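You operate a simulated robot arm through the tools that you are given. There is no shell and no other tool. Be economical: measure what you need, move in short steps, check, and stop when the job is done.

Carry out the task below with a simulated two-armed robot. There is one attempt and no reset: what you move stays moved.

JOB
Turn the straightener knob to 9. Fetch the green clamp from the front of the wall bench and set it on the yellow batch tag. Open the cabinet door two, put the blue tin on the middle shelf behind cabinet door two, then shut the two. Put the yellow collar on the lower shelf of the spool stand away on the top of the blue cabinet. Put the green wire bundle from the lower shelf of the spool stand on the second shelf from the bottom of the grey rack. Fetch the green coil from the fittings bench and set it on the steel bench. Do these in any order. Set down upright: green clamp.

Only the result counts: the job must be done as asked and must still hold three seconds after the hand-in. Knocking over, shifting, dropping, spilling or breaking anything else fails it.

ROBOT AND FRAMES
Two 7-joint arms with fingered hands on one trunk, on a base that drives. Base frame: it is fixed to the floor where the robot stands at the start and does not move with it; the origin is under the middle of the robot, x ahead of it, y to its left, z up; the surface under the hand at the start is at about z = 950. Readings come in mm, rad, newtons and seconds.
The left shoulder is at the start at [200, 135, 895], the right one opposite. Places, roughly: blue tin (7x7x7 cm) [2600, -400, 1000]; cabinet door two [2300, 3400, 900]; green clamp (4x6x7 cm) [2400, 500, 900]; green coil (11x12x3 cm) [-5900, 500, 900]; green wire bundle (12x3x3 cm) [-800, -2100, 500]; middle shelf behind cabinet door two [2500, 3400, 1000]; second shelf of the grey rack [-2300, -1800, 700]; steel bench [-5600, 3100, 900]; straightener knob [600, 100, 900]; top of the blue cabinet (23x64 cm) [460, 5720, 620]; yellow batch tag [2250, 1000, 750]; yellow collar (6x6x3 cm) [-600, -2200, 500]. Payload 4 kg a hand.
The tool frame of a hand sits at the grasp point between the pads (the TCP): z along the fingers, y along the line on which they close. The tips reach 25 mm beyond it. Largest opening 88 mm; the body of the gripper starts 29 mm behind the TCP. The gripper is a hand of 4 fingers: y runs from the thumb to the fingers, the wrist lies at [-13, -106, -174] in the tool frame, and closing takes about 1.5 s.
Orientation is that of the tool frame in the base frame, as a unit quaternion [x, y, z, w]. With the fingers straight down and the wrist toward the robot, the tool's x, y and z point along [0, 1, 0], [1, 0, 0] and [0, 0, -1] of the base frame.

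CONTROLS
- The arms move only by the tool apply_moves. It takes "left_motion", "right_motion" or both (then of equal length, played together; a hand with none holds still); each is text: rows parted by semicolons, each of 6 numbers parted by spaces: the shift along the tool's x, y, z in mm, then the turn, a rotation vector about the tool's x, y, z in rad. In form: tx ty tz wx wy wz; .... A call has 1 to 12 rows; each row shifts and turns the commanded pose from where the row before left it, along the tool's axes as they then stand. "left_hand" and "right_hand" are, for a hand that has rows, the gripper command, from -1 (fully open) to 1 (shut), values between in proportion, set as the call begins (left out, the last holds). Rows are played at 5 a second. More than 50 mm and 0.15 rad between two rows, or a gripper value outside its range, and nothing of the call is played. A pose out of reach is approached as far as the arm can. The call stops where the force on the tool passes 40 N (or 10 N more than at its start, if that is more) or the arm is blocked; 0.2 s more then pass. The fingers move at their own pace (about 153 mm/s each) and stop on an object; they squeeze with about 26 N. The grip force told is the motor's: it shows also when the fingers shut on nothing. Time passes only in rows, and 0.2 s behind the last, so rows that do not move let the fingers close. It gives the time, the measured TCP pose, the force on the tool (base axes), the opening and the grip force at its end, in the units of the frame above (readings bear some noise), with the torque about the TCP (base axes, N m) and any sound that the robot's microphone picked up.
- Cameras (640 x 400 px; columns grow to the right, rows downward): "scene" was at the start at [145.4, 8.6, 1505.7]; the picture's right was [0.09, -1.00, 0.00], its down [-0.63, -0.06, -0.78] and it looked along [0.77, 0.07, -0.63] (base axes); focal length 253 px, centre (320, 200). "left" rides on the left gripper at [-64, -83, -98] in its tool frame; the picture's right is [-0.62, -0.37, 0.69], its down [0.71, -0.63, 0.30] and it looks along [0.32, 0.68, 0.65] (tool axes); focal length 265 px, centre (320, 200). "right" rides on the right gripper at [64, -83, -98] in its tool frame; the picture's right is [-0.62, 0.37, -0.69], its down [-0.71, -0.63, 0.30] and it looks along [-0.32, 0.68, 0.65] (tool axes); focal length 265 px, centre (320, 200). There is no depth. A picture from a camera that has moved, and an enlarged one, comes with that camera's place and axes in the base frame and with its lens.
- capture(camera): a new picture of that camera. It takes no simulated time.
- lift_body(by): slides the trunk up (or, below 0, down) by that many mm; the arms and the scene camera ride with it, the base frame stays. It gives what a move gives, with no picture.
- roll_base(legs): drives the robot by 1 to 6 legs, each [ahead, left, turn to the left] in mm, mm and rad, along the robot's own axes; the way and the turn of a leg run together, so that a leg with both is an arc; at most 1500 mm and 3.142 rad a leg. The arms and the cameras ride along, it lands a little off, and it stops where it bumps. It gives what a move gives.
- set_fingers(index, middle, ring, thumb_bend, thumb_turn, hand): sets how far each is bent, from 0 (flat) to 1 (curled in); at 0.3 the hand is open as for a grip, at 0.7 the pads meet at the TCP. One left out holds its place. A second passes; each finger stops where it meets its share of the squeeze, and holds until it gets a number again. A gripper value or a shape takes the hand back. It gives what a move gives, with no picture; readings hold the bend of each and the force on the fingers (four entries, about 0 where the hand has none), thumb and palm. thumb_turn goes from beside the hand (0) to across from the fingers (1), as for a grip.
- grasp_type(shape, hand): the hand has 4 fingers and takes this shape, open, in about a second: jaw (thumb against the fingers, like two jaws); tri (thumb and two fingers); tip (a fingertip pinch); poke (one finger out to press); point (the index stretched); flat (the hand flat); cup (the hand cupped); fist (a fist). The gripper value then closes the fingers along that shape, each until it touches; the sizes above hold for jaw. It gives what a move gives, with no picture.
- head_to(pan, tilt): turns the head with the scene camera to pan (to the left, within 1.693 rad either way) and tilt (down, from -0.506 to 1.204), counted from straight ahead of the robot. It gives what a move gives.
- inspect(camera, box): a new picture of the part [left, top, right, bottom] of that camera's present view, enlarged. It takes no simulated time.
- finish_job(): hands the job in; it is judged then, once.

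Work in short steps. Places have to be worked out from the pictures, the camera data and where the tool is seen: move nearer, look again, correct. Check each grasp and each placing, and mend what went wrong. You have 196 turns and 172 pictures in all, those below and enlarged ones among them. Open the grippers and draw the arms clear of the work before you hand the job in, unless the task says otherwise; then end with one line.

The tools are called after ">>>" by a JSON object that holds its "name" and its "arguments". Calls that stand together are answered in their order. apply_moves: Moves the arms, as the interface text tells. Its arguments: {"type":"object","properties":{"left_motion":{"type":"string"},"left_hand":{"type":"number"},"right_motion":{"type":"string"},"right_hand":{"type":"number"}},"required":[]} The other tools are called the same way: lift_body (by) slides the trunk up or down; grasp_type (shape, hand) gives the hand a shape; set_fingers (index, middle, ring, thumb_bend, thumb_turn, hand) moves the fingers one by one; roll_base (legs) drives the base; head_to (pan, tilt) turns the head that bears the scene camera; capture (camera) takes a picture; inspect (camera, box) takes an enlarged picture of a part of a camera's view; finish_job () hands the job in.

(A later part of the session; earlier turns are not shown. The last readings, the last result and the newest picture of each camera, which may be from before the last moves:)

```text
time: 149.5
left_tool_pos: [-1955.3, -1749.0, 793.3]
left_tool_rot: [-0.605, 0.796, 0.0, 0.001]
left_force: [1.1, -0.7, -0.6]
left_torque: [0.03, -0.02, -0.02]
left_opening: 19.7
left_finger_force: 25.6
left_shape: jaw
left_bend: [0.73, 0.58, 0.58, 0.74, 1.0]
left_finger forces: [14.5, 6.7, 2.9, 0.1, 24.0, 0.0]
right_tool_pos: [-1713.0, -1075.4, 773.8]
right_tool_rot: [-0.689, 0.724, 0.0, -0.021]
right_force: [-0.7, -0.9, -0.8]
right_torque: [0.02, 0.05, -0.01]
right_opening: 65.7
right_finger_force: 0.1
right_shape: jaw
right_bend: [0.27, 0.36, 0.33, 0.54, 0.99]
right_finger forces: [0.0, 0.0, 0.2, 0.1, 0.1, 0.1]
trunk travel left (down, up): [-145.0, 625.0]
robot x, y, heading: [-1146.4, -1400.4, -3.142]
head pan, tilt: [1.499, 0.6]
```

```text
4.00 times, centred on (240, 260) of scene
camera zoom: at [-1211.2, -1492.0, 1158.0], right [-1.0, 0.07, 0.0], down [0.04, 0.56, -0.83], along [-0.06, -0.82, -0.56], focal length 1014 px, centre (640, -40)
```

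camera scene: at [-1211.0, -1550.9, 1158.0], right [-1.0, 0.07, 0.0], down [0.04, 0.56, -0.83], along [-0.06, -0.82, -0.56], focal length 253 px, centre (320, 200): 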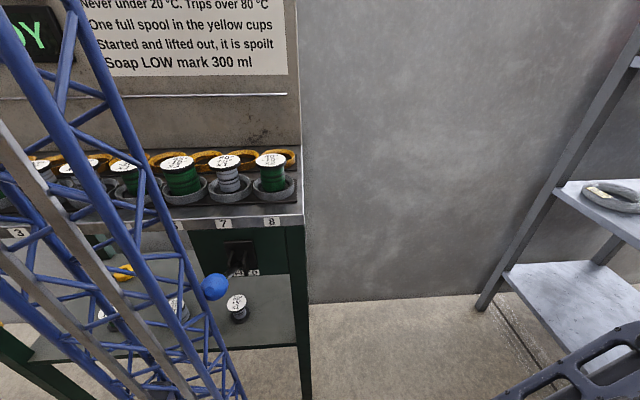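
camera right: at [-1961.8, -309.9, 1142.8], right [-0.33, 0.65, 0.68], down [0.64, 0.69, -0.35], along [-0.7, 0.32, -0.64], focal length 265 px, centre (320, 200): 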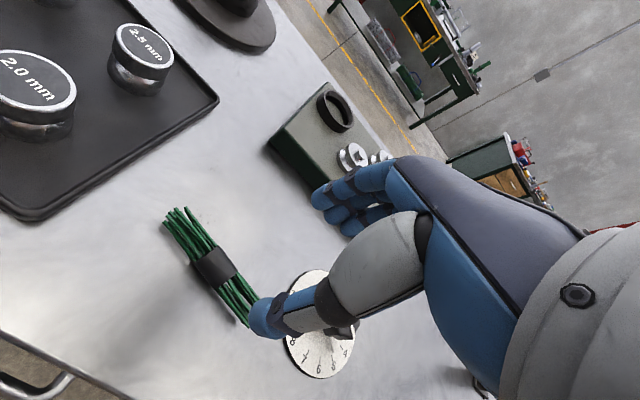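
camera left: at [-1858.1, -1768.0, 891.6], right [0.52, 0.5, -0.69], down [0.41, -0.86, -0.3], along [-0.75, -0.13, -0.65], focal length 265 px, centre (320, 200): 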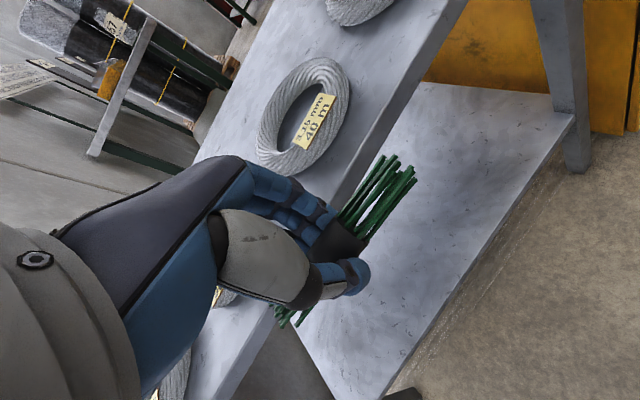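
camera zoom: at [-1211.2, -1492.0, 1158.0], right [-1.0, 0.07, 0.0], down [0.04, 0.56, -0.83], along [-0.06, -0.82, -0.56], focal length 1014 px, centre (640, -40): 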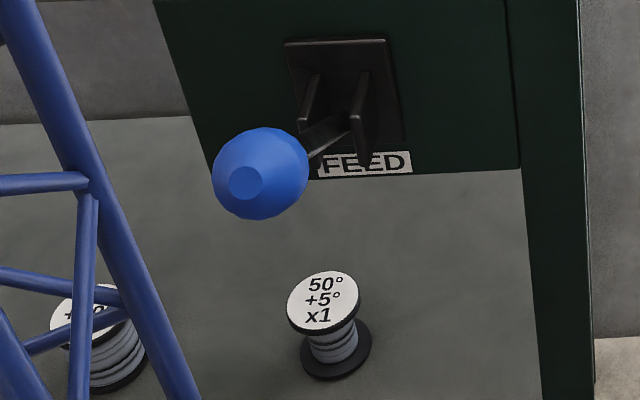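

The lever ball triangulates to the same place as before (−1087, −1763, 886), so nothing moved. The mast is about 300 mm wide to that side. Now I'll raise the hand slightly and drive into the rack, staying clear of the lever.

>>> {"name": "apply_moves", "arguments": {"left_motion": "0 0 -15 0 0 0"}}

>>> {"name": "roll_base", "arguments": {"legs": [[200, 10, 0]]}}

>>> {"name": "head_to", "arguments": {"pan": 0.35, "tilt": 0.4}}

>>> {"name": "capture", "arguments": {"camera": "scene"}}

>>> {"name": "capture", "arguments": {"camera": "left"}}

```text
time: 149.9
left_tool_pos: [-1954.3, -1751.4, 809.0]
left_tool_rot: [-0.604, 0.797, 0.0, 0.001]
left_force: [-0.1, -0.9, -0.3]
left_torque: [-0.03, 0.0, -0.03]
left_opening: 19.6
left_finger_force: 26.0
left_shape: jaw
left_bend: [0.73, 0.58, 0.58, 0.74, 1.0]
left_finger forces: [14.4, 6.7, 3.1, 0.0, 24.0, 0.0]
right_tool_pos: [-1712.8, -1074.8, 772.9]
right_tool_rot: [-0.689, 0.725, -0.001, -0.023]
right_force: [-0.8, -0.2, 0.0]
right_torque: [0.0, 0.04, 0.0]
right_opening: 65.6
right_finger_force: 0.1
right_shape: jaw
right_bend: [0.27, 0.36, 0.33, 0.54, 0.99]
right_finger forces: [0.1, 0.1, 0.0, 0.0, 0.1, 0.0]
trunk travel left (down, up): [-145.0, 625.0]
robot x, y, heading: [-1147.7, -1405.5, -3.139]
head pan, tilt: [1.499, 0.6]
```

```text
time: 151.5
left_tool_pos: [-2153.3, -1761.3, 808.4]
left_tool_rot: [-0.605, 0.796, 0.0, 0.001]
left_force: [0.2, 0.3, 0.1]
left_torque: [0.0, -0.03, 0.03]
left_opening: 19.4
left_finger_force: 25.7
left_shape: jaw
left_bend: [0.73, 0.58, 0.58, 0.74, 1.0]
left_finger forces: [14.3, 6.8, 3.0, 0.1, 24.1, 0.0]
right_tool_pos: [-1912.0, -1085.7, 773.3]
right_tool_rot: [-0.69, 0.724, -0.001, -0.023]
right_force: [0.1, 0.3, 0.5]
right_torque: [-0.02, -0.01, 0.02]
right_opening: 65.7
right_finger_force: 0.0
right_shape: jaw
right_bend: [0.27, 0.36, 0.33, 0.54, 0.99]
right_finger forces: [0.0, 0.0, 0.1, 0.0, 0.0, 0.0]
trunk travel left (down, up): [-145.0, 625.0]
robot x, y, heading: [-1343.5, -1413.1, -3.134]
head pan, tilt: [1.499, 0.6]
```

```text
time: 152.9
left_tool_pos: [-2153.6, -1761.0, 809.7]
left_tool_rot: [-0.604, 0.797, 0.001, 0.0]
left_force: [-0.5, -0.5, -0.6]
left_torque: [0.02, -0.01, 0.02]
left_opening: 19.6
left_finger_force: 26.3
left_shape: jaw
left_bend: [0.73, 0.58, 0.58, 0.74, 1.0]
left_finger forces: [14.4, 6.7, 2.9, 0.1, 24.0, 0.0]
right_tool_pos: [-1912.1, -1085.4, 773.0]
right_tool_rot: [-0.69, 0.724, 0.0, -0.022]
right_force: [-0.7, -0.5, 0.1]
right_torque: [-0.01, -0.02, 0.0]
right_opening: 65.7
right_finger_force: 0.0
right_shape: jaw
right_bend: [0.27, 0.36, 0.33, 0.54, 0.99]
right_finger forces: [0.0, 0.0, 0.1, 0.0, 0.0, 0.0]
trunk travel left (down, up): [-145.0, 625.0]
robot x, y, heading: [-1339.2, -1417.4, -3.14]
head pan, tilt: [0.351, 0.4]
```

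```text
100 pictures are left
camera scene: at [-1490.4, -1446.1, 1176.2], right [-0.35, 0.94, 0.0], down [0.37, 0.13, -0.92], along [-0.86, -0.32, -0.39], focal length 253 px, centre (320, 200)
```

scene: 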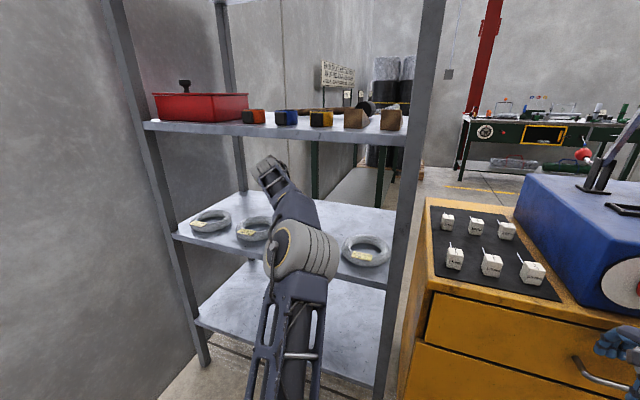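

```text
99 pictures are left
camera left: at [-2056.0, -1720.8, 906.4], right [0.52, 0.5, -0.69], down [0.42, -0.86, -0.31], along [-0.75, -0.13, -0.65], focal length 265 px, centre (320, 200)
```

left: 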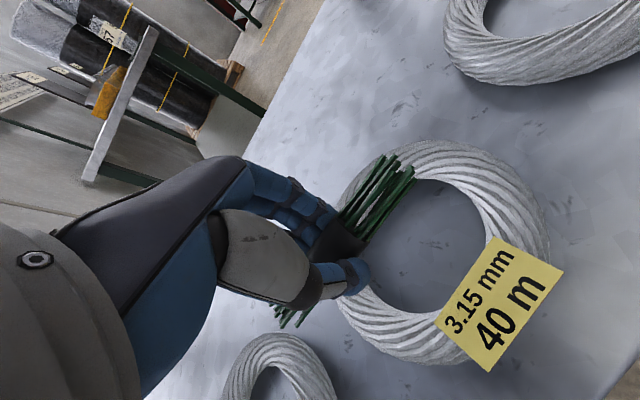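

The bundle is above ring 3 with clearance. The right hand would meet the yellow cabinet, so I'll retract it before driving further.

>>> {"name": "apply_moves", "arguments": {"right_motion": "0 -40 -20 0 0 0;0 -40 -20 0 0 0;0 -40 -20 0 0 0;0 -40 -20 0 0 0;0 -30 -20 0 0 0"}}

```text
time: 154.3
left_tool_pos: [-2154.9, -1761.7, 805.6]
left_tool_rot: [-0.605, 0.796, -0.001, 0.001]
left_force: [0.1, -0.3, -0.3]
left_torque: [0.03, 0.02, 0.0]
left_opening: 19.7
left_finger_force: 25.6
left_shape: jaw
left_bend: [0.73, 0.58, 0.58, 0.74, 1.0]
left_finger forces: [14.5, 6.7, 3.0, 0.0, 24.1, 0.1]
right_tool_pos: [-1742.6, -1111.1, 858.2]
right_tool_rot: [0.72, -0.694, 0.014, -0.003]
right_force: [0.1, -0.5, -1.0]
right_torque: [0.03, 0.01, 0.03]
right_opening: 65.6
right_finger_force: 0.0
right_shape: jaw
right_bend: [0.27, 0.36, 0.33, 0.54, 0.99]
right_finger forces: [0.0, 0.1, 0.1, 0.1, 0.1, 0.0]
trunk travel left (down, up): [-145.0, 625.0]
robot x, y, heading: [-1344.3, -1415.0, -3.139]
head pan, tilt: [0.351, 0.4]
stopped in row 5 (right hand): the arm was blocked; the commanded pose is now the measured one
```

>>> {"name": "roll_base", "arguments": {"legs": [[185, 20, 0]]}}

>>> {"name": "capture", "arguments": {"camera": "left"}}

>>> {"name": "capture", "arguments": {"camera": "scene"}}

```text
time: 155.8
left_tool_pos: [-2335.7, -1784.0, 805.6]
left_tool_rot: [-0.606, 0.796, -0.001, 0.002]
left_force: [0.2, -0.2, -0.7]
left_torque: [0.02, -0.02, -0.01]
left_opening: 19.9
left_finger_force: 26.0
left_shape: jaw
left_bend: [0.73, 0.58, 0.58, 0.74, 1.0]
left_finger forces: [14.4, 6.7, 3.0, 0.0, 24.1, 0.0]
right_tool_pos: [-1926.6, -1131.0, 857.7]
right_tool_rot: [0.719, -0.695, 0.015, -0.002]
right_force: [-0.9, -0.1, -0.9]
right_torque: [0.0, -0.01, 0.03]
right_opening: 66.0
right_finger_force: 0.0
right_shape: jaw
right_bend: [0.27, 0.36, 0.33, 0.54, 0.99]
right_finger forces: [0.0, 0.0, 0.0, 0.1, 0.0, 0.1]
trunk travel left (down, up): [-145.0, 625.0]
robot x, y, heading: [-1528.0, -1438.3, -3.138]
head pan, tilt: [0.351, 0.4]
```

```text
98 pictures are left
camera left: at [-2240.7, -1742.8, 903.9], right [0.52, 0.5, -0.69], down [0.42, -0.86, -0.3], along [-0.74, -0.13, -0.66], focal length 265 px, centre (320, 200)
```

left: 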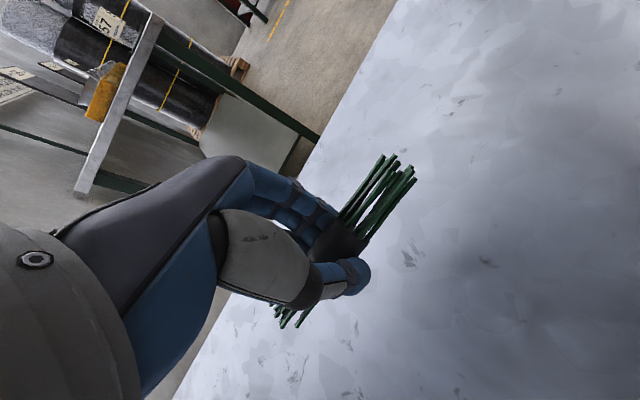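

```text
97 pictures are left
camera scene: at [-1676.9, -1466.4, 1175.5], right [-0.35, 0.94, 0.0], down [0.37, 0.13, -0.92], along [-0.86, -0.32, -0.39], focal length 253 px, centre (320, 200)
```

scene: 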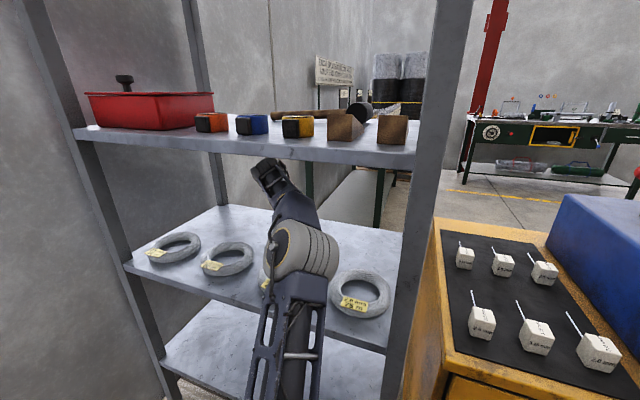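

The bundle is over the clear area behind the rings. I'll lower it until contact.

>>> {"name": "apply_moves", "arguments": {"left_motion": "0 0 25 0 0 0;0 0 25 0 0 0;0 0 8 0 0 0;0 0 6 0 0 0;0 0 6 0 0 0;0 0 5 0 0 0;0 0 5 0 0 0"}}

```text
time: 157.0
left_tool_pos: [-2337.1, -1784.1, 748.0]
left_tool_rot: [-0.606, 0.795, 0.004, -0.008]
left_force: [1.2, 1.7, 8.4]
left_torque: [0.04, -0.07, 0.01]
left_opening: 21.9
left_finger_force: 25.9
left_shape: jaw
left_bend: [0.74, 0.58, 0.59, 0.75, 1.0]
left_finger forces: [15.6, 7.0, 3.0, 0.1, 26.2, 0.0]
right_tool_pos: [-1925.6, -1132.7, 860.4]
right_tool_rot: [0.721, -0.693, 0.013, -0.004]
right_force: [-0.1, 0.2, -1.0]
right_torque: [-0.01, 0.0, 0.04]
right_opening: 65.8
right_finger_force: 0.0
right_shape: jaw
right_bend: [0.27, 0.36, 0.33, 0.54, 0.99]
right_finger forces: [0.0, 0.1, 0.1, 0.0, 0.1, 0.1]
trunk travel left (down, up): [-145.0, 625.0]
robot x, y, heading: [-1523.7, -1434.9, -3.138]
head pan, tilt: [0.351, 0.4]
stopped in row 5 (left hand): the force on the tool passed its limit at 48 N (the readings are from after the stop); the commanded pose is now the measured one
```

Contact came at TCP 748, with the shelf at about 720. I'll open and rise.

>>> {"name": "apply_moves", "arguments": {"left_motion": "0 0 0 0 0 0;0 0 0 0 0 0;0 0 0 0 0 0;0 0 0 0 0 0;0 0 -10 0 0 0;0 0 -25 0 0 0;0 0 -25 0 0 0", "left_hand": -0.5}}

>>> {"name": "capture", "arguments": {"camera": "left"}}

```text
time: 158.6
left_tool_pos: [-2334.9, -1785.3, 807.7]
left_tool_rot: [-0.605, 0.796, 0.003, -0.006]
left_force: [-0.5, 0.0, -0.2]
left_torque: [0.02, 0.0, 0.03]
left_opening: 65.8
left_finger_force: 0.0
left_shape: jaw
left_bend: [0.27, 0.36, 0.33, 0.54, 0.99]
left_finger forces: [0.1, 0.0, 0.1, 0.0, 0.0, 0.0]
right_tool_pos: [-1926.6, -1132.9, 860.6]
right_tool_rot: [0.72, -0.694, 0.016, -0.004]
right_force: [0.2, -0.4, 0.9]
right_torque: [0.03, -0.03, 0.03]
right_opening: 65.8
right_finger_force: 0.0
right_shape: jaw
right_bend: [0.27, 0.36, 0.33, 0.54, 0.99]
right_finger forces: [0.0, 0.1, 0.1, 0.1, 0.1, 0.0]
trunk travel left (down, up): [-145.0, 625.0]
robot x, y, heading: [-1526.2, -1436.2, -3.136]
head pan, tilt: [0.351, 0.4]
```

```text
96 pictures are left
camera left: at [-2237.9, -1743.7, 904.5], right [0.51, 0.5, -0.7], down [0.41, -0.86, -0.31], along [-0.75, -0.13, -0.64], focal length 265 px, centre (320, 200)
```

left: 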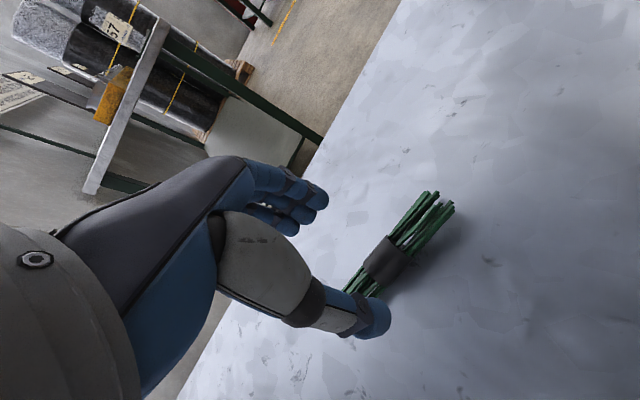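

The bundle rests on shelf 2 behind the rings. I'll back out diagonally away from the lever, move to open floor, turn to face −y and go toward the spool stand's left side.

>>> {"name": "roll_base", "arguments": {"legs": [[-450, -120, 0], [0, -650, 0], [0, 0, 1.571], [0, 780, 0]]}}

>>> {"name": "head_to", "arguments": {"pan": 0, "tilt": 0.55}}

>>> {"name": "capture", "arguments": {"camera": "scene"}}

```text
time: 172.2
left_tool_pos: [57.7, -1472.5, 806.6]
left_tool_rot: [0.991, -0.132, 0.001, 0.006]
left_force: [0.3, -0.8, 0.6]
left_torque: [0.0, 0.01, 0.0]
left_opening: 65.7
left_finger_force: 0.0
left_shape: jaw
left_bend: [0.27, 0.36, 0.33, 0.54, 0.99]
left_finger forces: [0.1, 0.0, 0.1, 0.0, 0.0, 0.1]
right_tool_pos: [-597.6, -1065.3, 858.9]
right_tool_rot: [1.0, 0.022, 0.006, -0.014]
right_force: [-1.0, 0.1, 0.8]
right_torque: [-0.05, 0.0, 0.01]
right_opening: 65.9
right_finger_force: 0.0
right_shape: jaw
right_bend: [0.27, 0.36, 0.33, 0.54, 0.99]
right_finger forces: [0.1, 0.1, 0.0, 0.1, 0.1, 0.1]
trunk travel left (down, up): [-145.0, 625.0]
robot x, y, heading: [-297.1, -664.5, -1.564]
head pan, tilt: [0.351, 0.4]
```

```text
time: 173.0
left_tool_pos: [58.0, -1472.6, 808.2]
left_tool_rot: [0.991, -0.132, 0.002, 0.006]
left_force: [-0.2, -0.7, 0.5]
left_torque: [0.0, -0.03, 0.0]
left_opening: 65.8
left_finger_force: 0.0
left_shape: jaw
left_bend: [0.27, 0.36, 0.33, 0.54, 0.99]
left_finger forces: [0.1, 0.0, 0.0, 0.1, 0.0, 0.1]
right_tool_pos: [-596.6, -1066.2, 860.1]
right_tool_rot: [1.0, 0.021, 0.006, -0.013]
right_force: [-0.6, -0.1, -0.4]
right_torque: [0.0, -0.01, -0.03]
right_opening: 65.8
right_finger_force: 0.1
right_shape: jaw
right_bend: [0.27, 0.36, 0.33, 0.54, 0.99]
right_finger forces: [0.0, 0.1, 0.0, 0.0, 0.0, 0.0]
trunk travel left (down, up): [-145.0, 625.0]
robot x, y, heading: [-296.3, -664.7, -1.564]
head pan, tilt: [0.0, 0.55]
```

```text
95 pictures are left
camera scene: at [-293.9, -814.6, 1162.4], right [-1.0, -0.01, 0.0], down [-0.01, 0.52, -0.85], along [0.01, -0.85, -0.52], focal length 253 px, centre (320, 200)
```

scene: 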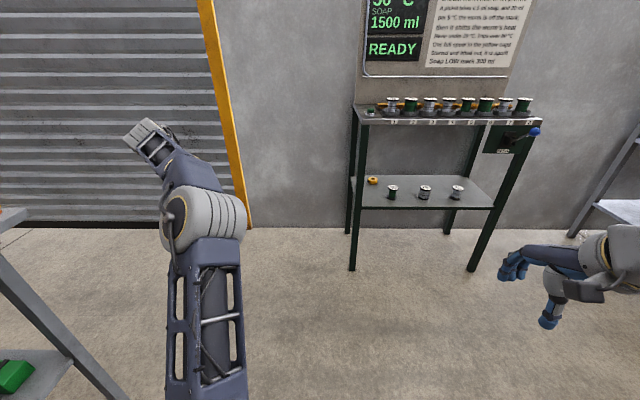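

I'll lower the trunk and extend the right arm into the shape that worked before.

>>> {"name": "lift_body", "arguments": {"by": -125}}

>>> {"name": "apply_moves", "arguments": {"right_motion": "-4 43 16 0 0 0;-4 43 16 0 0 0;-4 43 16 0 0 0;-4 43 16 0 0 0;-4 43 16 0 0 0;-4 43 16 0 0 0;-4 43 16 0 0 0;-4 43 16 0 0 0;-4 43 16 0 0 0;-4 43 16 0 0 0", "right_hand": -1}}

>>> {"name": "capture", "arguments": {"camera": "scene"}}

```text
time: 174.6
left_tool_pos: [56.9, -1471.2, 683.1]
left_tool_rot: [0.991, -0.132, 0.001, 0.007]
left_force: [0.8, 0.0, -0.8]
left_torque: [0.0, -0.03, 0.0]
left_opening: 65.7
left_finger_force: 0.1
left_shape: jaw
left_bend: [0.27, 0.36, 0.33, 0.54, 0.99]
left_finger forces: [0.1, 0.0, 0.0, 0.1, 0.0, 0.1]
right_tool_pos: [-596.4, -1065.1, 734.9]
right_tool_rot: [1.0, 0.022, 0.007, -0.015]
right_force: [0.3, 0.6, -0.4]
right_torque: [0.02, -0.02, -0.01]
right_opening: 65.6
right_finger_force: 0.1
right_shape: jaw
right_bend: [0.27, 0.36, 0.33, 0.54, 0.99]
right_finger forces: [0.0, 0.0, 0.0, 0.1, 0.0, 0.0]
trunk travel left (down, up): [-20.0, 750.0]
robot x, y, heading: [-295.2, -661.4, -1.57]
head pan, tilt: [0.0, 0.55]
```

```text
time: 176.8
left_tool_pos: [58.2, -1472.3, 683.4]
left_tool_rot: [0.991, -0.132, 0.002, 0.007]
left_force: [-1.0, -0.1, 0.7]
left_torque: [-0.01, -0.03, 0.0]
left_opening: 65.7
left_finger_force: 0.0
left_shape: jaw
left_bend: [0.27, 0.36, 0.33, 0.54, 0.99]
left_finger forces: [0.1, 0.0, 0.0, 0.0, 0.0, 0.1]
right_tool_pos: [-616.5, -1492.1, 567.1]
right_tool_rot: [1.0, 0.02, 0.007, -0.012]
right_force: [-0.6, -0.9, 0.3]
right_torque: [-0.03, 0.02, -0.02]
right_opening: 87.9
right_finger_force: 0.1
right_shape: jaw
right_bend: [0.3, 0.3, 0.3, 0.3, 0.98]
right_finger forces: [0.0, 0.0, 0.0, 0.0, 0.0, 0.1]
trunk travel left (down, up): [-20.0, 750.0]
robot x, y, heading: [-293.6, -663.9, -1.564]
head pan, tilt: [0.0, 0.55]
```

```text
94 pictures are left
camera scene: at [-293.8, -813.2, 1037.6], right [-1.0, -0.01, 0.0], down [0.0, 0.52, -0.85], along [0.01, -0.85, -0.52], focal length 253 px, centre (320, 200)
```

scene: 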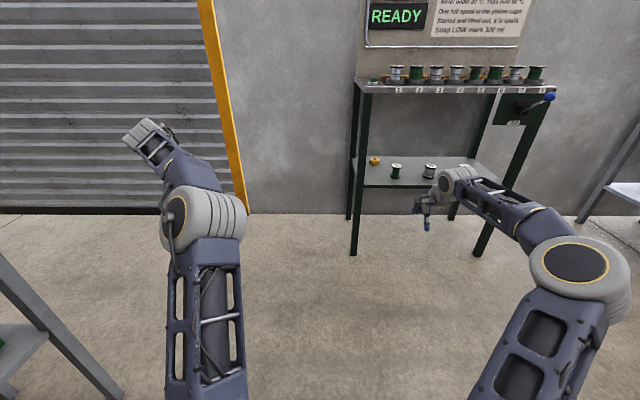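

The collar is at about (−592, −2170). I'll drive in with this arm shape, in two stages.

>>> {"name": "roll_base", "arguments": {"legs": [[380, 24, 0]]}}

>>> {"name": "capture", "arguments": {"camera": "scene"}}

>>> {"name": "capture", "arguments": {"camera": "right"}}

```text
time: 179.2
left_tool_pos: [86.4, -1860.7, 684.0]
left_tool_rot: [0.991, -0.131, 0.002, 0.008]
left_force: [-0.5, 0.6, 0.0]
left_torque: [-0.01, 0.03, 0.01]
left_opening: 65.5
left_finger_force: 0.0
left_shape: jaw
left_bend: [0.27, 0.36, 0.33, 0.54, 0.99]
left_finger forces: [0.0, 0.1, 0.0, 0.0, 0.0, 0.0]
right_tool_pos: [-589.6, -1880.4, 566.2]
right_tool_rot: [1.0, 0.021, 0.007, -0.012]
right_force: [-0.6, 0.6, -0.5]
right_torque: [0.0, 0.04, -0.03]
right_opening: 87.8
right_finger_force: 0.1
right_shape: jaw
right_bend: [0.3, 0.3, 0.3, 0.3, 0.98]
right_finger forces: [0.0, 0.1, 0.1, 0.0, 0.1, 0.1]
trunk travel left (down, up): [-20.0, 750.0]
robot x, y, heading: [-267.4, -1052.8, -1.561]
head pan, tilt: [0.0, 0.55]
```

```text
93 pictures are left
camera scene: at [-266.2, -1202.3, 1037.5], right [-1.0, -0.01, 0.0], down [-0.01, 0.52, -0.85], along [0.01, -0.85, -0.52], focal length 253 px, centre (320, 200)
```

scene: 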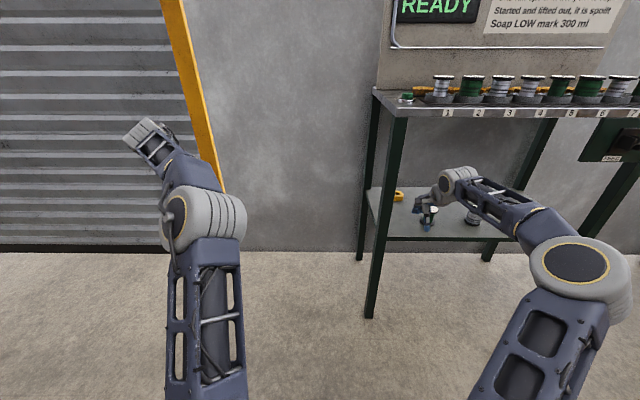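

```text
92 pictures are left
camera right: at [-529.5, -1796.4, 668.4], right [-0.61, -0.41, 0.67], down [-0.74, 0.61, -0.3], along [-0.29, -0.68, -0.67], focal length 265 px, centre (320, 200)
```

right: 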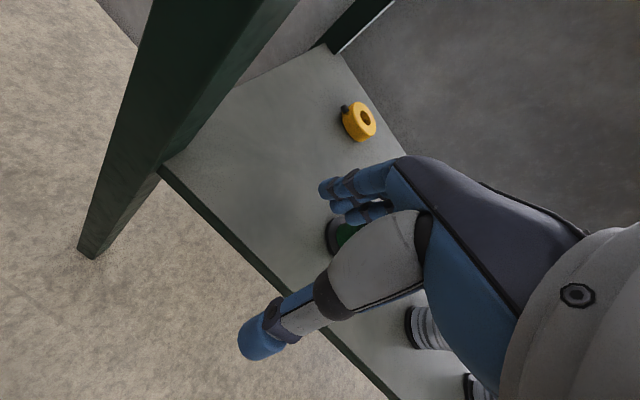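

Collar confirmed at about (−595, −2176). I'll continue forward 240 mm.

>>> {"name": "roll_base", "arguments": {"legs": [[240, 0, 0]]}}

>>> {"name": "capture", "arguments": {"camera": "right"}}

>>> {"name": "capture", "arguments": {"camera": "scene"}}

```text
time: 181.0
left_tool_pos: [92.0, -2101.0, 684.3]
left_tool_rot: [0.992, -0.129, 0.002, 0.007]
left_force: [1.3, 0.0, 0.0]
left_torque: [0.0, -0.02, -0.02]
left_opening: 65.9
left_finger_force: 0.1
left_shape: jaw
left_bend: [0.27, 0.36, 0.33, 0.54, 0.99]
left_finger forces: [0.0, 0.0, 0.0, 0.1, 0.1, 0.0]
right_tool_pos: [-584.3, -2124.4, 565.2]
right_tool_rot: [1.0, 0.022, 0.006, -0.013]
right_force: [-0.6, 0.1, 0.5]
right_torque: [0.02, -0.02, 0.0]
right_opening: 88.2
right_finger_force: 0.1
right_shape: jaw
right_bend: [0.3, 0.3, 0.3, 0.3, 0.98]
right_finger forces: [0.0, 0.0, 0.0, 0.0, 0.0, 0.1]
trunk travel left (down, up): [-20.0, 750.0]
robot x, y, heading: [-265.7, -1299.1, -1.555]
head pan, tilt: [0.0, 0.55]
```

```text
91 pictures are left
camera right: at [-524.5, -2040.5, 668.4], right [-0.61, -0.41, 0.67], down [-0.74, 0.6, -0.3], along [-0.28, -0.68, -0.67], focal length 265 px, centre (320, 200)
```

right: 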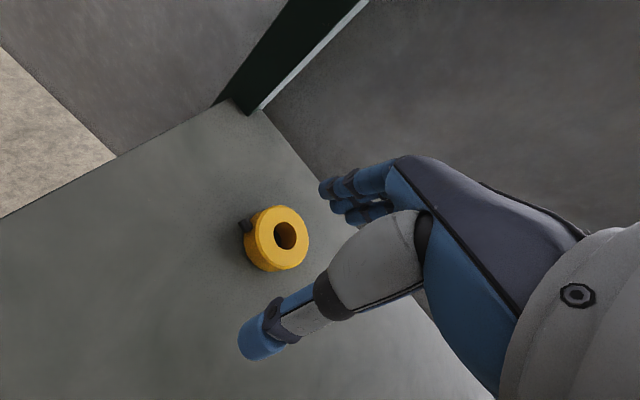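

```text
90 pictures are left
camera scene: at [-262.9, -1445.6, 1037.5], right [-1.0, -0.01, 0.0], down [-0.01, 0.52, -0.85], along [0.01, -0.85, -0.52], focal length 253 px, centre (320, 200)
```

scene: 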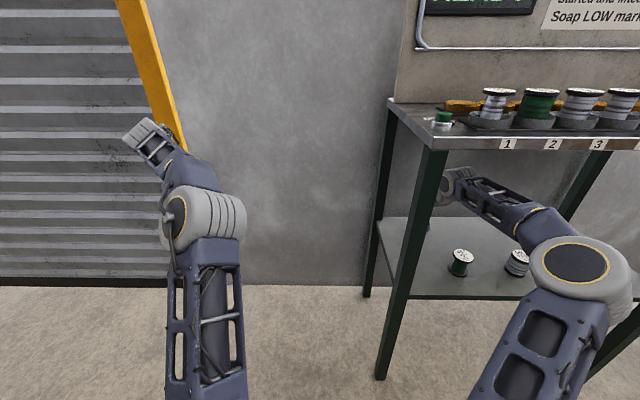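

>>> {"name": "apply_moves", "arguments": {"right_motion": "-6 36 0 0 0 0;0 0 30 0 0 0;0 0 30 0 0 0;0 0 14 0 0 0"}}

>>> {"name": "capture", "arguments": {"camera": "right"}}

```text
time: 182.0
left_tool_pos: [91.8, -2101.0, 685.5]
left_tool_rot: [0.991, -0.131, 0.001, 0.007]
left_force: [0.2, 0.3, 0.0]
left_torque: [-0.01, -0.01, -0.05]
left_opening: 65.6
left_finger_force: 0.1
left_shape: jaw
left_bend: [0.27, 0.36, 0.33, 0.54, 0.99]
left_finger forces: [0.0, 0.0, 0.1, 0.1, 0.1, 0.1]
right_tool_pos: [-581.1, -2136.8, 507.5]
right_tool_rot: [1.0, 0.024, 0.006, 0.003]
right_force: [-0.5, 3.2, 18.9]
right_torque: [-0.91, 0.16, -0.04]
right_opening: 86.1
right_finger_force: 0.1
right_shape: jaw
right_bend: [0.3, 0.3, 0.3, 0.3, 0.98]
right_finger forces: [0.1, 19.3, 0.1, 0.0, 0.1, 0.0]
right hand out of reach, approached as far as the arm can: row 1
trunk travel left (down, up): [-20.0, 750.0]
robot x, y, heading: [-263.7, -1296.7, -1.558]
head pan, tilt: [0.0, 0.55]
stopped in row 4 (right hand): the force on the tool passed its limit at 51 N (the readings are from after the stop); the commanded pose is now the measured one
```

```text
89 pictures are left
camera right: at [-522.2, -2049.7, 607.5], right [-0.61, -0.39, 0.69], down [-0.74, 0.59, -0.32], along [-0.28, -0.7, -0.65], focal length 265 px, centre (320, 200)
```

right: 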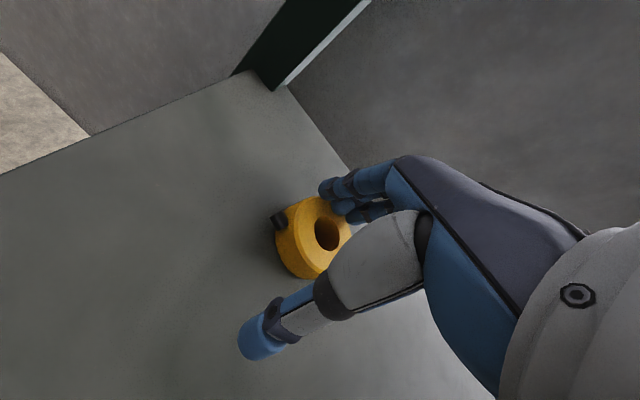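

The fingers landed on the collar because the arm fell short in y. I'll raise, creep the base ahead 40 mm and look again.

>>> {"name": "apply_moves", "arguments": {"right_motion": "0 0 -35 0 0 0"}}

>>> {"name": "roll_base", "arguments": {"legs": [[45, 0, 0]]}}

>>> {"name": "capture", "arguments": {"camera": "right"}}

```text
time: 182.4
left_tool_pos: [90.5, -2102.3, 683.2]
left_tool_rot: [0.992, -0.13, 0.001, 0.007]
left_force: [0.1, -0.2, -1.1]
left_torque: [0.0, -0.02, -0.03]
left_opening: 65.8
left_finger_force: 0.1
left_shape: jaw
left_bend: [0.27, 0.36, 0.33, 0.54, 0.99]
left_finger forces: [0.1, 0.1, 0.0, 0.0, 0.0, 0.0]
right_tool_pos: [-581.4, -2134.7, 536.8]
right_tool_rot: [1.0, 0.022, 0.006, -0.003]
right_force: [-0.6, 0.1, -0.4]
right_torque: [0.01, 0.01, 0.02]
right_opening: 88.1
right_finger_force: 0.2
right_shape: jaw
right_bend: [0.3, 0.3, 0.3, 0.3, 0.98]
right_finger forces: [0.0, 0.0, 0.1, 0.1, 0.0, 0.0]
trunk travel left (down, up): [-20.0, 750.0]
robot x, y, heading: [-264.8, -1298.1, -1.557]
head pan, tilt: [0.0, 0.55]
```

```text
time: 183.3
left_tool_pos: [91.5, -2147.0, 684.1]
left_tool_rot: [0.992, -0.13, 0.001, 0.007]
left_force: [-0.2, 0.3, 0.3]
left_torque: [-0.01, 0.0, -0.01]
left_opening: 65.8
left_finger_force: 0.0
left_shape: jaw
left_bend: [0.27, 0.36, 0.33, 0.54, 0.99]
left_finger forces: [0.0, 0.1, 0.0, 0.0, 0.0, 0.0]
right_tool_pos: [-581.4, -2179.9, 538.1]
right_tool_rot: [1.0, 0.023, 0.007, -0.001]
right_force: [0.6, -0.6, 0.3]
right_torque: [0.03, 0.01, 0.01]
right_opening: 88.3
right_finger_force: 0.0
right_shape: jaw
right_bend: [0.3, 0.3, 0.3, 0.3, 0.98]
right_finger forces: [0.0, 0.0, 0.1, 0.0, 0.0, 0.0]
trunk travel left (down, up): [-20.0, 750.0]
robot x, y, heading: [-265.8, -1341.6, -1.555]
head pan, tilt: [0.0, 0.55]
```

```text
88 pictures are left
camera right: at [-522.3, -2093.4, 638.6], right [-0.61, -0.4, 0.68], down [-0.74, 0.6, -0.31], along [-0.28, -0.7, -0.66], focal length 265 px, centre (320, 200)
```

right: 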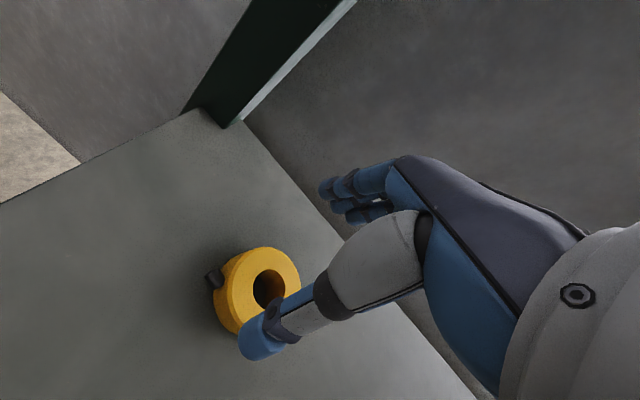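

>>> {"name": "apply_moves", "arguments": {"right_motion": "-7 -15 0 0 0 0;0 0 20 0 0 0;0 0 20 0 0 0;0 0 9 0 0 0"}}

>>> {"name": "capture", "arguments": {"camera": "right"}}

```text
time: 184.3
left_tool_pos: [91.7, -2147.4, 684.2]
left_tool_rot: [0.991, -0.131, 0.001, 0.007]
left_force: [-0.6, 0.7, -0.2]
left_torque: [0.0, -0.01, 0.03]
left_opening: 65.7
left_finger_force: 0.0
left_shape: jaw
left_bend: [0.27, 0.36, 0.33, 0.54, 0.99]
left_finger forces: [0.0, 0.1, 0.0, 0.0, 0.0, 0.0]
right_tool_pos: [-589.5, -2164.5, 489.7]
right_tool_rot: [1.0, 0.023, 0.007, -0.001]
right_force: [-0.2, -0.1, -0.7]
right_torque: [0.0, 0.01, 0.0]
right_opening: 87.9
right_finger_force: 0.0
right_shape: jaw
right_bend: [0.3, 0.3, 0.3, 0.3, 0.98]
right_finger forces: [0.0, 0.0, 0.0, 0.1, 0.0, 0.0]
trunk travel left (down, up): [-20.0, 750.0]
robot x, y, heading: [-264.7, -1342.0, -1.555]
head pan, tilt: [0.0, 0.55]
```

```text
87 pictures are left
camera right: at [-529.2, -2078.2, 589.4], right [-0.61, -0.4, 0.68], down [-0.74, 0.6, -0.31], along [-0.28, -0.7, -0.66], focal length 265 px, centre (320, 200)
```

right: 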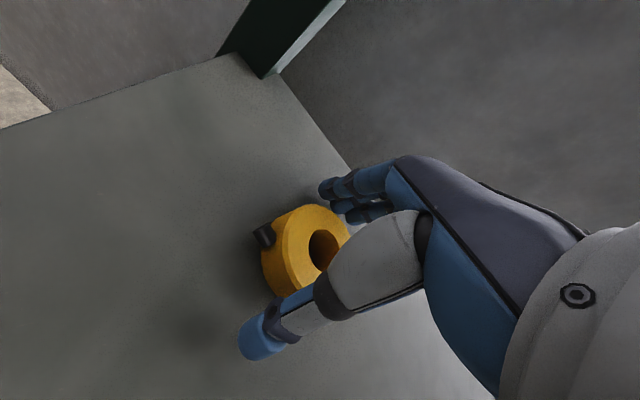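

The collar is between the fingers, so I'll close and lift.

>>> {"name": "apply_moves", "arguments": {"right_motion": "0 0 0 0 0 0;0 0 0 0 0 0;0 0 0 0 0 0;0 0 0 0 0 0;0 0 0 0 0 0;0 0 0 0 0 0;0 0 -10 0 0 0;0 0 -30 0 0 0;0 0 -38 0 0 0", "right_hand": 1}}

>>> {"name": "capture", "arguments": {"camera": "right"}}

```text
time: 186.3
left_tool_pos: [91.5, -2147.4, 683.7]
left_tool_rot: [0.991, -0.13, 0.002, 0.007]
left_force: [-0.8, 0.1, 0.8]
left_torque: [0.03, -0.01, 0.01]
left_opening: 65.8
left_finger_force: 0.1
left_shape: jaw
left_bend: [0.27, 0.36, 0.33, 0.54, 0.99]
left_finger forces: [0.0, 0.1, 0.0, 0.0, 0.0, 0.0]
right_tool_pos: [-588.8, -2164.8, 566.9]
right_tool_rot: [1.0, 0.022, 0.006, -0.001]
right_force: [0.0, 0.2, -3.2]
right_torque: [0.01, -0.03, -0.02]
right_opening: 46.4
right_finger_force: 25.6
right_shape: jaw
right_bend: [0.74, 0.41, 0.42, 0.69, 1.0]
right_finger forces: [12.1, 7.7, 3.4, 0.0, 23.1, 0.0]
trunk travel left (down, up): [-20.0, 750.0]
robot x, y, heading: [-267.1, -1338.6, -1.558]
head pan, tilt: [0.0, 0.55]
```

```text
86 pictures are left
camera right: at [-530.1, -2079.8, 667.8], right [-0.61, -0.4, 0.68], down [-0.74, 0.6, -0.31], along [-0.28, -0.7, -0.66], focal length 265 px, centre (320, 200)
```

right: 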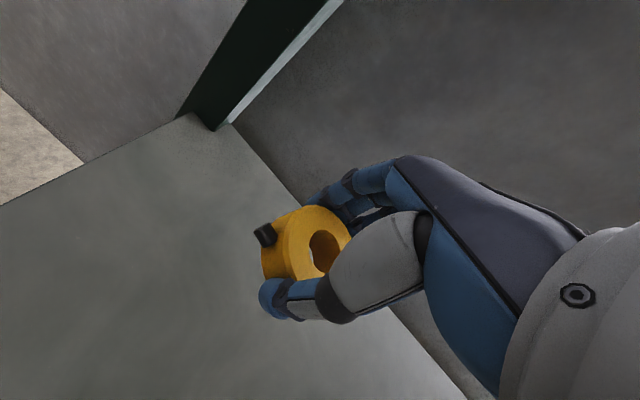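

The collar is held level, with its bottom about 33 mm below the TCP. I'll back out, raise the trunk a bit and drive in steps west then north, to reach the corridor at y ≈ 1200.

>>> {"name": "roll_base", "arguments": {"legs": [[-640, 0, 0], [0, 0, -1.571], [630, 0, 0], [0, 0, -1.571], [0, 340, 0]]}}

>>> {"name": "lift_body", "arguments": {"by": 400}}

>>> {"name": "head_to", "arguments": {"pan": 0.4, "tilt": 0.3}}

>>> {"name": "capture", "arguments": {"camera": "scene"}}

```text
time: 202.5
left_tool_pos: [-1599.5, 106.4, 683.0]
left_tool_rot: [0.133, 0.991, 0.007, -0.002]
left_force: [-0.2, -0.9, -0.2]
left_torque: [-0.01, -0.03, -0.03]
left_opening: 65.7
left_finger_force: 0.1
left_shape: jaw
left_bend: [0.27, 0.36, 0.33, 0.54, 0.99]
left_finger forces: [0.0, 0.0, 0.0, 0.0, 0.1, 0.0]
right_tool_pos: [-917.2, 121.5, 567.2]
right_tool_rot: [-0.02, 1.0, -0.001, -0.008]
right_force: [0.9, 1.6, -3.5]
right_torque: [0.01, 0.02, -0.04]
right_opening: 44.5
right_finger_force: 26.6
right_shape: jaw
right_bend: [0.74, 0.41, 0.42, 0.71, 1.0]
right_finger forces: [12.3, 7.7, 3.5, 0.0, 22.0, 0.0]
trunk travel left (down, up): [-20.0, 750.0]
robot x, y, heading: [-1248.3, -704.0, 1.577]
head pan, tilt: [0.0, 0.55]
```

```text
time: 206.4
left_tool_pos: [-1598.5, 107.6, 1083.5]
left_tool_rot: [0.132, 0.991, 0.007, -0.001]
left_force: [0.1, 0.3, -0.1]
left_torque: [-0.01, 0.0, -0.01]
left_opening: 65.8
left_finger_force: 0.2
left_shape: jaw
left_bend: [0.27, 0.36, 0.33, 0.54, 0.99]
left_finger forces: [0.1, 0.0, 0.1, 0.1, 0.0, 0.0]
right_tool_pos: [-917.0, 122.0, 967.8]
right_tool_rot: [-0.02, 1.0, -0.001, -0.007]
right_force: [0.3, -0.8, -2.7]
right_torque: [-0.01, 0.06, 0.03]
right_opening: 44.6
right_finger_force: 25.7
right_shape: jaw
right_bend: [0.74, 0.41, 0.42, 0.71, 1.0]
right_finger forces: [12.3, 7.7, 3.6, 0.0, 22.1, 0.0]
trunk travel left (down, up): [-420.0, 350.0]
robot x, y, heading: [-1247.1, -701.2, 1.576]
head pan, tilt: [0.0, 0.55]
```

```text
time: 207.2
left_tool_pos: [-1599.0, 106.6, 1084.2]
left_tool_rot: [0.132, 0.991, 0.007, -0.001]
left_force: [0.7, -1.0, 0.7]
left_torque: [0.02, 0.0, -0.02]
left_opening: 65.6
left_finger_force: 0.1
left_shape: jaw
left_bend: [0.27, 0.36, 0.33, 0.54, 0.99]
left_finger forces: [0.0, 0.0, 0.0, 0.1, 0.1, 0.0]
right_tool_pos: [-916.8, 121.4, 968.1]
right_tool_rot: [-0.02, 1.0, -0.002, -0.007]
right_force: [0.3, -0.5, -2.9]
right_torque: [0.02, 0.05, 0.01]
right_opening: 44.7
right_finger_force: 25.7
right_shape: jaw
right_bend: [0.74, 0.41, 0.42, 0.71, 1.0]
right_finger forces: [12.3, 7.6, 3.5, 0.0, 22.1, 0.0]
trunk travel left (down, up): [-420.0, 350.0]
robot x, y, heading: [-1245.6, -698.9, 1.577]
head pan, tilt: [0.4, 0.3]
```

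```text
85 pictures are left
camera scene: at [-1283.9, -554.0, 1460.4], right [0.92, 0.4, 0.0], down [0.12, -0.27, -0.96], along [-0.38, 0.88, -0.3], focal length 253 px, centre (320, 200)
```

scene: 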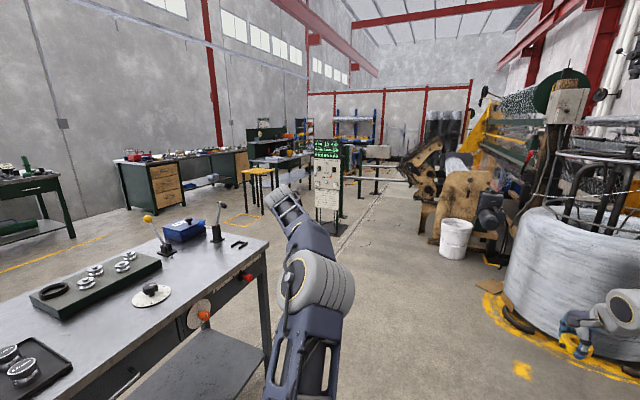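

The corridor ahead is open and the benches line the far wall. I'll drive north, turn west, and go toward the fittings bench.

>>> {"name": "roll_base", "arguments": {"legs": [[0, 100, 0], [1450, 0, 0], [420, 0, 0], [0, 0, 1.565], [1500, 0, 0], [500, 0, 0]]}}

>>> {"name": "head_to", "arguments": {"pan": 0.0, "tilt": 0.35}}

>>> {"name": "capture", "arguments": {"camera": "scene"}}

```text
time: 230.8
left_tool_pos: [-4176.0, 901.4, 1083.8]
left_tool_rot: [-0.59, 0.807, 0.005, -0.007]
left_force: [0.0, 0.6, 0.0]
left_torque: [-0.03, 0.0, 0.01]
left_opening: 65.5
left_finger_force: 0.0
left_shape: jaw
left_bend: [0.27, 0.36, 0.33, 0.54, 0.99]
left_finger forces: [0.0, 0.0, 0.0, 0.1, 0.1, 0.0]
right_tool_pos: [-4161.9, 1583.2, 966.4]
right_tool_rot: [-0.705, 0.709, -0.006, -0.005]
right_force: [-0.3, 0.2, -1.4]
right_torque: [-0.01, 0.01, 0.01]
right_opening: 44.1
right_finger_force: 26.1
right_shape: jaw
right_bend: [0.74, 0.42, 0.42, 0.71, 1.0]
right_finger forces: [12.3, 7.8, 3.6, 0.0, 21.8, 0.0]
trunk travel left (down, up): [-420.0, 350.0]
robot x, y, heading: [-3353.8, 1216.7, 3.104]
head pan, tilt: [0.4, 0.3]
```

```text
time: 231.7
left_tool_pos: [-4175.1, 901.6, 1083.8]
left_tool_rot: [-0.59, 0.808, 0.004, -0.006]
left_force: [0.2, -0.2, -0.1]
left_torque: [0.01, -0.01, 0.0]
left_opening: 65.6
left_finger_force: 0.1
left_shape: jaw
left_bend: [0.27, 0.36, 0.33, 0.54, 0.99]
left_finger forces: [0.0, 0.0, 0.0, 0.0, 0.0, 0.1]
right_tool_pos: [-4160.2, 1583.8, 968.0]
right_tool_rot: [-0.705, 0.709, -0.006, -0.004]
right_force: [-0.4, -0.3, -2.5]
right_torque: [-0.04, -0.04, 0.03]
right_opening: 43.7
right_finger_force: 26.0
right_shape: jaw
right_bend: [0.74, 0.42, 0.42, 0.71, 1.0]
right_finger forces: [12.3, 7.7, 3.6, 0.0, 21.8, 0.0]
trunk travel left (down, up): [-420.0, 350.0]
robot x, y, heading: [-3354.2, 1217.6, 3.101]
head pan, tilt: [0.0, 0.351]
```

```text
84 pictures are left
camera scene: at [-3506.7, 1223.4, 1455.8], right [0.04, 1.0, 0.0], down [0.34, -0.01, -0.94], along [-0.94, 0.03, -0.34], focal length 253 px, centre (320, 200)
```

scene: 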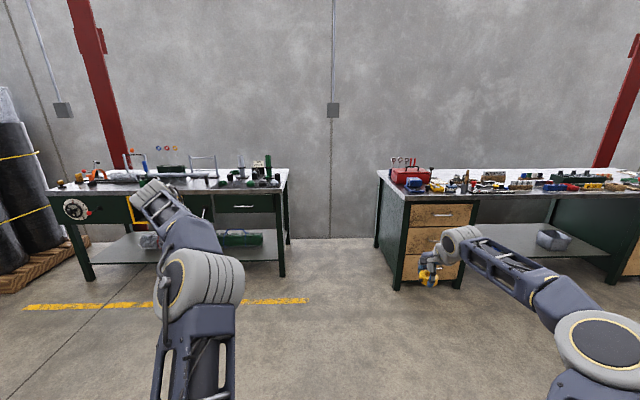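

The fittings bench is at the left, so I'll zoom to find the green coil.

>>> {"name": "inspect", "arguments": {"camera": "scene", "box": [40, 140, 300, 220]}}

>>> {"name": "inspect", "arguments": {"camera": "scene", "box": [370, 140, 640, 210]}}

```text
2.46 times, centred on (170, 180) of scene
camera zoom: at [-3506.7, 1223.4, 1455.8], right [0.04, 1.0, 0.0], down [0.34, -0.01, -0.94], along [-0.94, 0.03, -0.34], focal length 624 px, centre (689, 249)
```

zoom: 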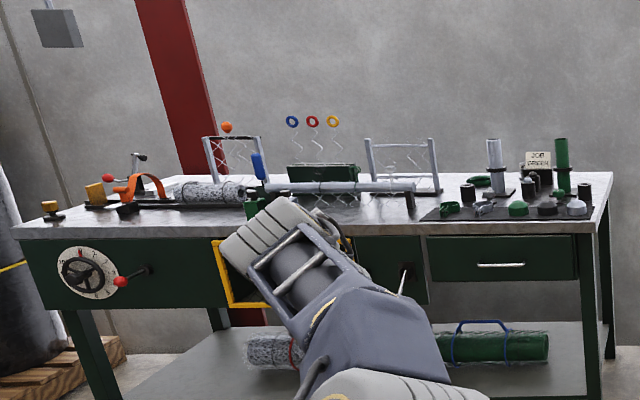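

```text
2.37 times, centred on (505, 175) of scene
camera zoom: at [-3506.7, 1223.4, 1455.8], right [0.04, 1.0, 0.0], down [0.34, -0.01, -0.94], along [-0.94, 0.03, -0.34], focal length 601 px, centre (-118, 259)
```

zoom: 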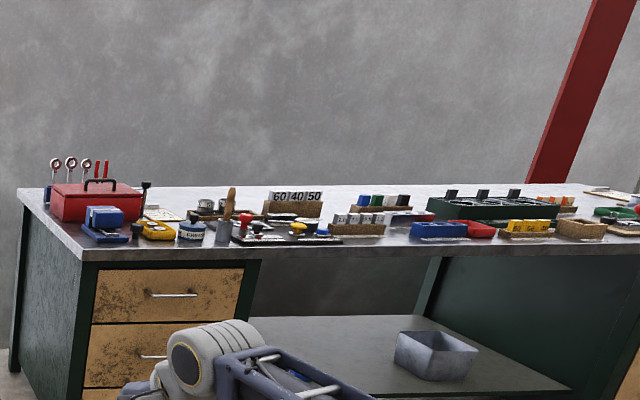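

The green coil appears to be at the back of the fittings bench, near (−5900, 500). I'll move closer and look down on it.

>>> {"name": "roll_base", "arguments": {"legs": [[850, 330, 0.03]]}}

>>> {"name": "head_to", "arguments": {"pan": 0.2, "tilt": 0.4}}

>>> {"name": "capture", "arguments": {"camera": "scene"}}

>>> {"name": "capture", "arguments": {"camera": "left"}}

```text
time: 236.5
left_tool_pos: [-5021.8, 578.8, 1082.9]
left_tool_rot: [-0.595, 0.804, 0.004, -0.006]
left_force: [0.4, -0.6, -0.1]
left_torque: [-0.03, -0.02, 0.01]
left_opening: 65.4
left_finger_force: 0.2
left_shape: jaw
left_bend: [0.27, 0.36, 0.33, 0.54, 0.99]
left_finger forces: [0.1, 0.1, 0.0, 0.0, 0.1, 0.1]
right_tool_pos: [-5017.6, 1261.9, 966.9]
right_tool_rot: [0.712, -0.703, 0.005, 0.004]
right_force: [-0.2, 0.4, -3.1]
right_torque: [-0.03, -0.02, 0.02]
right_opening: 44.1
right_finger_force: 26.1
right_shape: jaw
right_bend: [0.74, 0.42, 0.42, 0.71, 1.0]
right_finger forces: [12.2, 7.7, 3.6, 0.1, 21.8, 0.0]
trunk travel left (down, up): [-420.0, 350.0]
robot x, y, heading: [-4202.3, 910.6, 3.124]
head pan, tilt: [0.0, 0.351]
```

```text
time: 237.2
left_tool_pos: [-5021.4, 579.7, 1083.5]
left_tool_rot: [-0.595, 0.803, 0.004, -0.006]
left_force: [-0.5, 0.5, -0.1]
left_torque: [-0.02, -0.01, -0.01]
left_opening: 65.8
left_finger_force: 0.0
left_shape: jaw
left_bend: [0.27, 0.36, 0.33, 0.54, 0.99]
left_finger forces: [0.0, 0.1, 0.1, 0.1, 0.1, 0.0]
right_tool_pos: [-5017.9, 1261.2, 966.7]
right_tool_rot: [0.712, -0.703, 0.006, 0.004]
right_force: [0.1, -0.2, -2.5]
right_torque: [0.0, -0.04, 0.01]
right_opening: 43.9
right_finger_force: 26.1
right_shape: jaw
right_bend: [0.74, 0.42, 0.42, 0.71, 1.0]
right_finger forces: [12.3, 7.7, 3.7, 0.1, 21.9, 0.0]
trunk travel left (down, up): [-420.0, 350.0]
robot x, y, heading: [-4199.7, 905.4, 3.122]
head pan, tilt: [0.201, 0.4]
```

```text
81 pictures are left
camera scene: at [-4355.3, 894.8, 1451.2], right [-0.18, 0.98, 0.0], down [0.38, 0.07, -0.92], along [-0.91, -0.16, -0.39], focal length 253 px, centre (320, 200)
```

scene: 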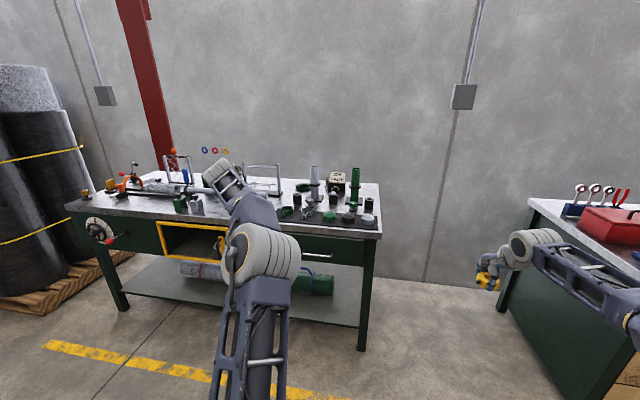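

```text
80 pictures are left
camera left: at [-4922.2, 618.4, 1180.1], right [0.52, 0.49, -0.7], down [0.39, -0.87, -0.31], along [-0.76, -0.11, -0.64], focal length 265 px, centre (320, 200)
```

left: 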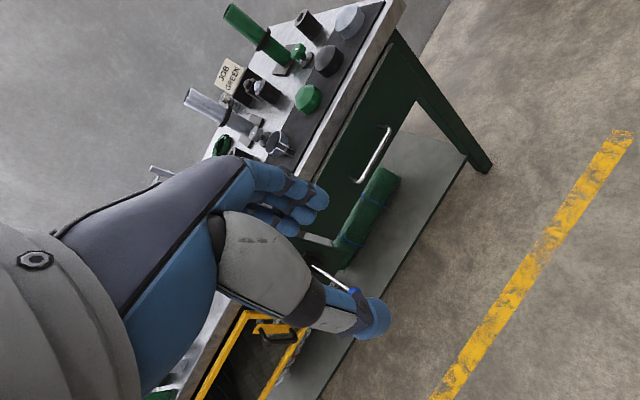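

>>> {"name": "inspect", "arguments": {"camera": "scene", "box": [250, 150, 390, 240]}}

>>> {"name": "inspect", "arguments": {"camera": "left", "box": [180, 100, 308, 180]}}

```text
4.44 times, centred on (320, 195) of scene
camera zoom: at [-4355.3, 894.8, 1451.2], right [-0.18, 0.98, 0.0], down [0.38, 0.07, -0.92], along [-0.91, -0.16, -0.39], focal length 1126 px, centre (320, 222)
```

zoom: 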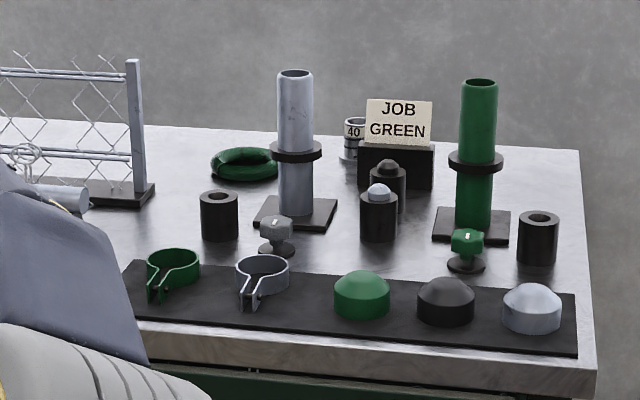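

```text
5.00 times, centred on (244, 140) of left
camera zoom: at [-4922.2, 618.4, 1180.1], right [0.52, 0.49, -0.7], down [0.39, -0.87, -0.31], along [-0.76, -0.11, -0.64], focal length 1327 px, centre (700, 500)
```

zoom: 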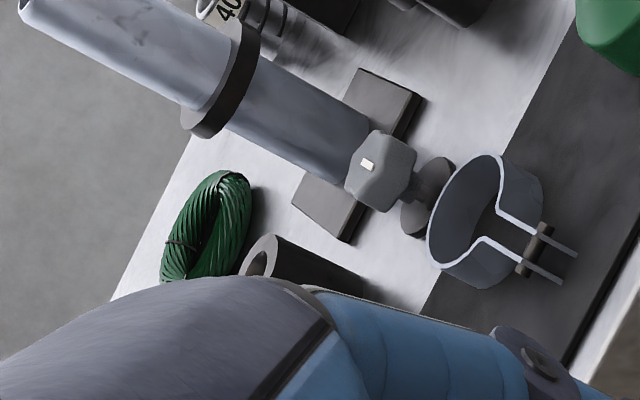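

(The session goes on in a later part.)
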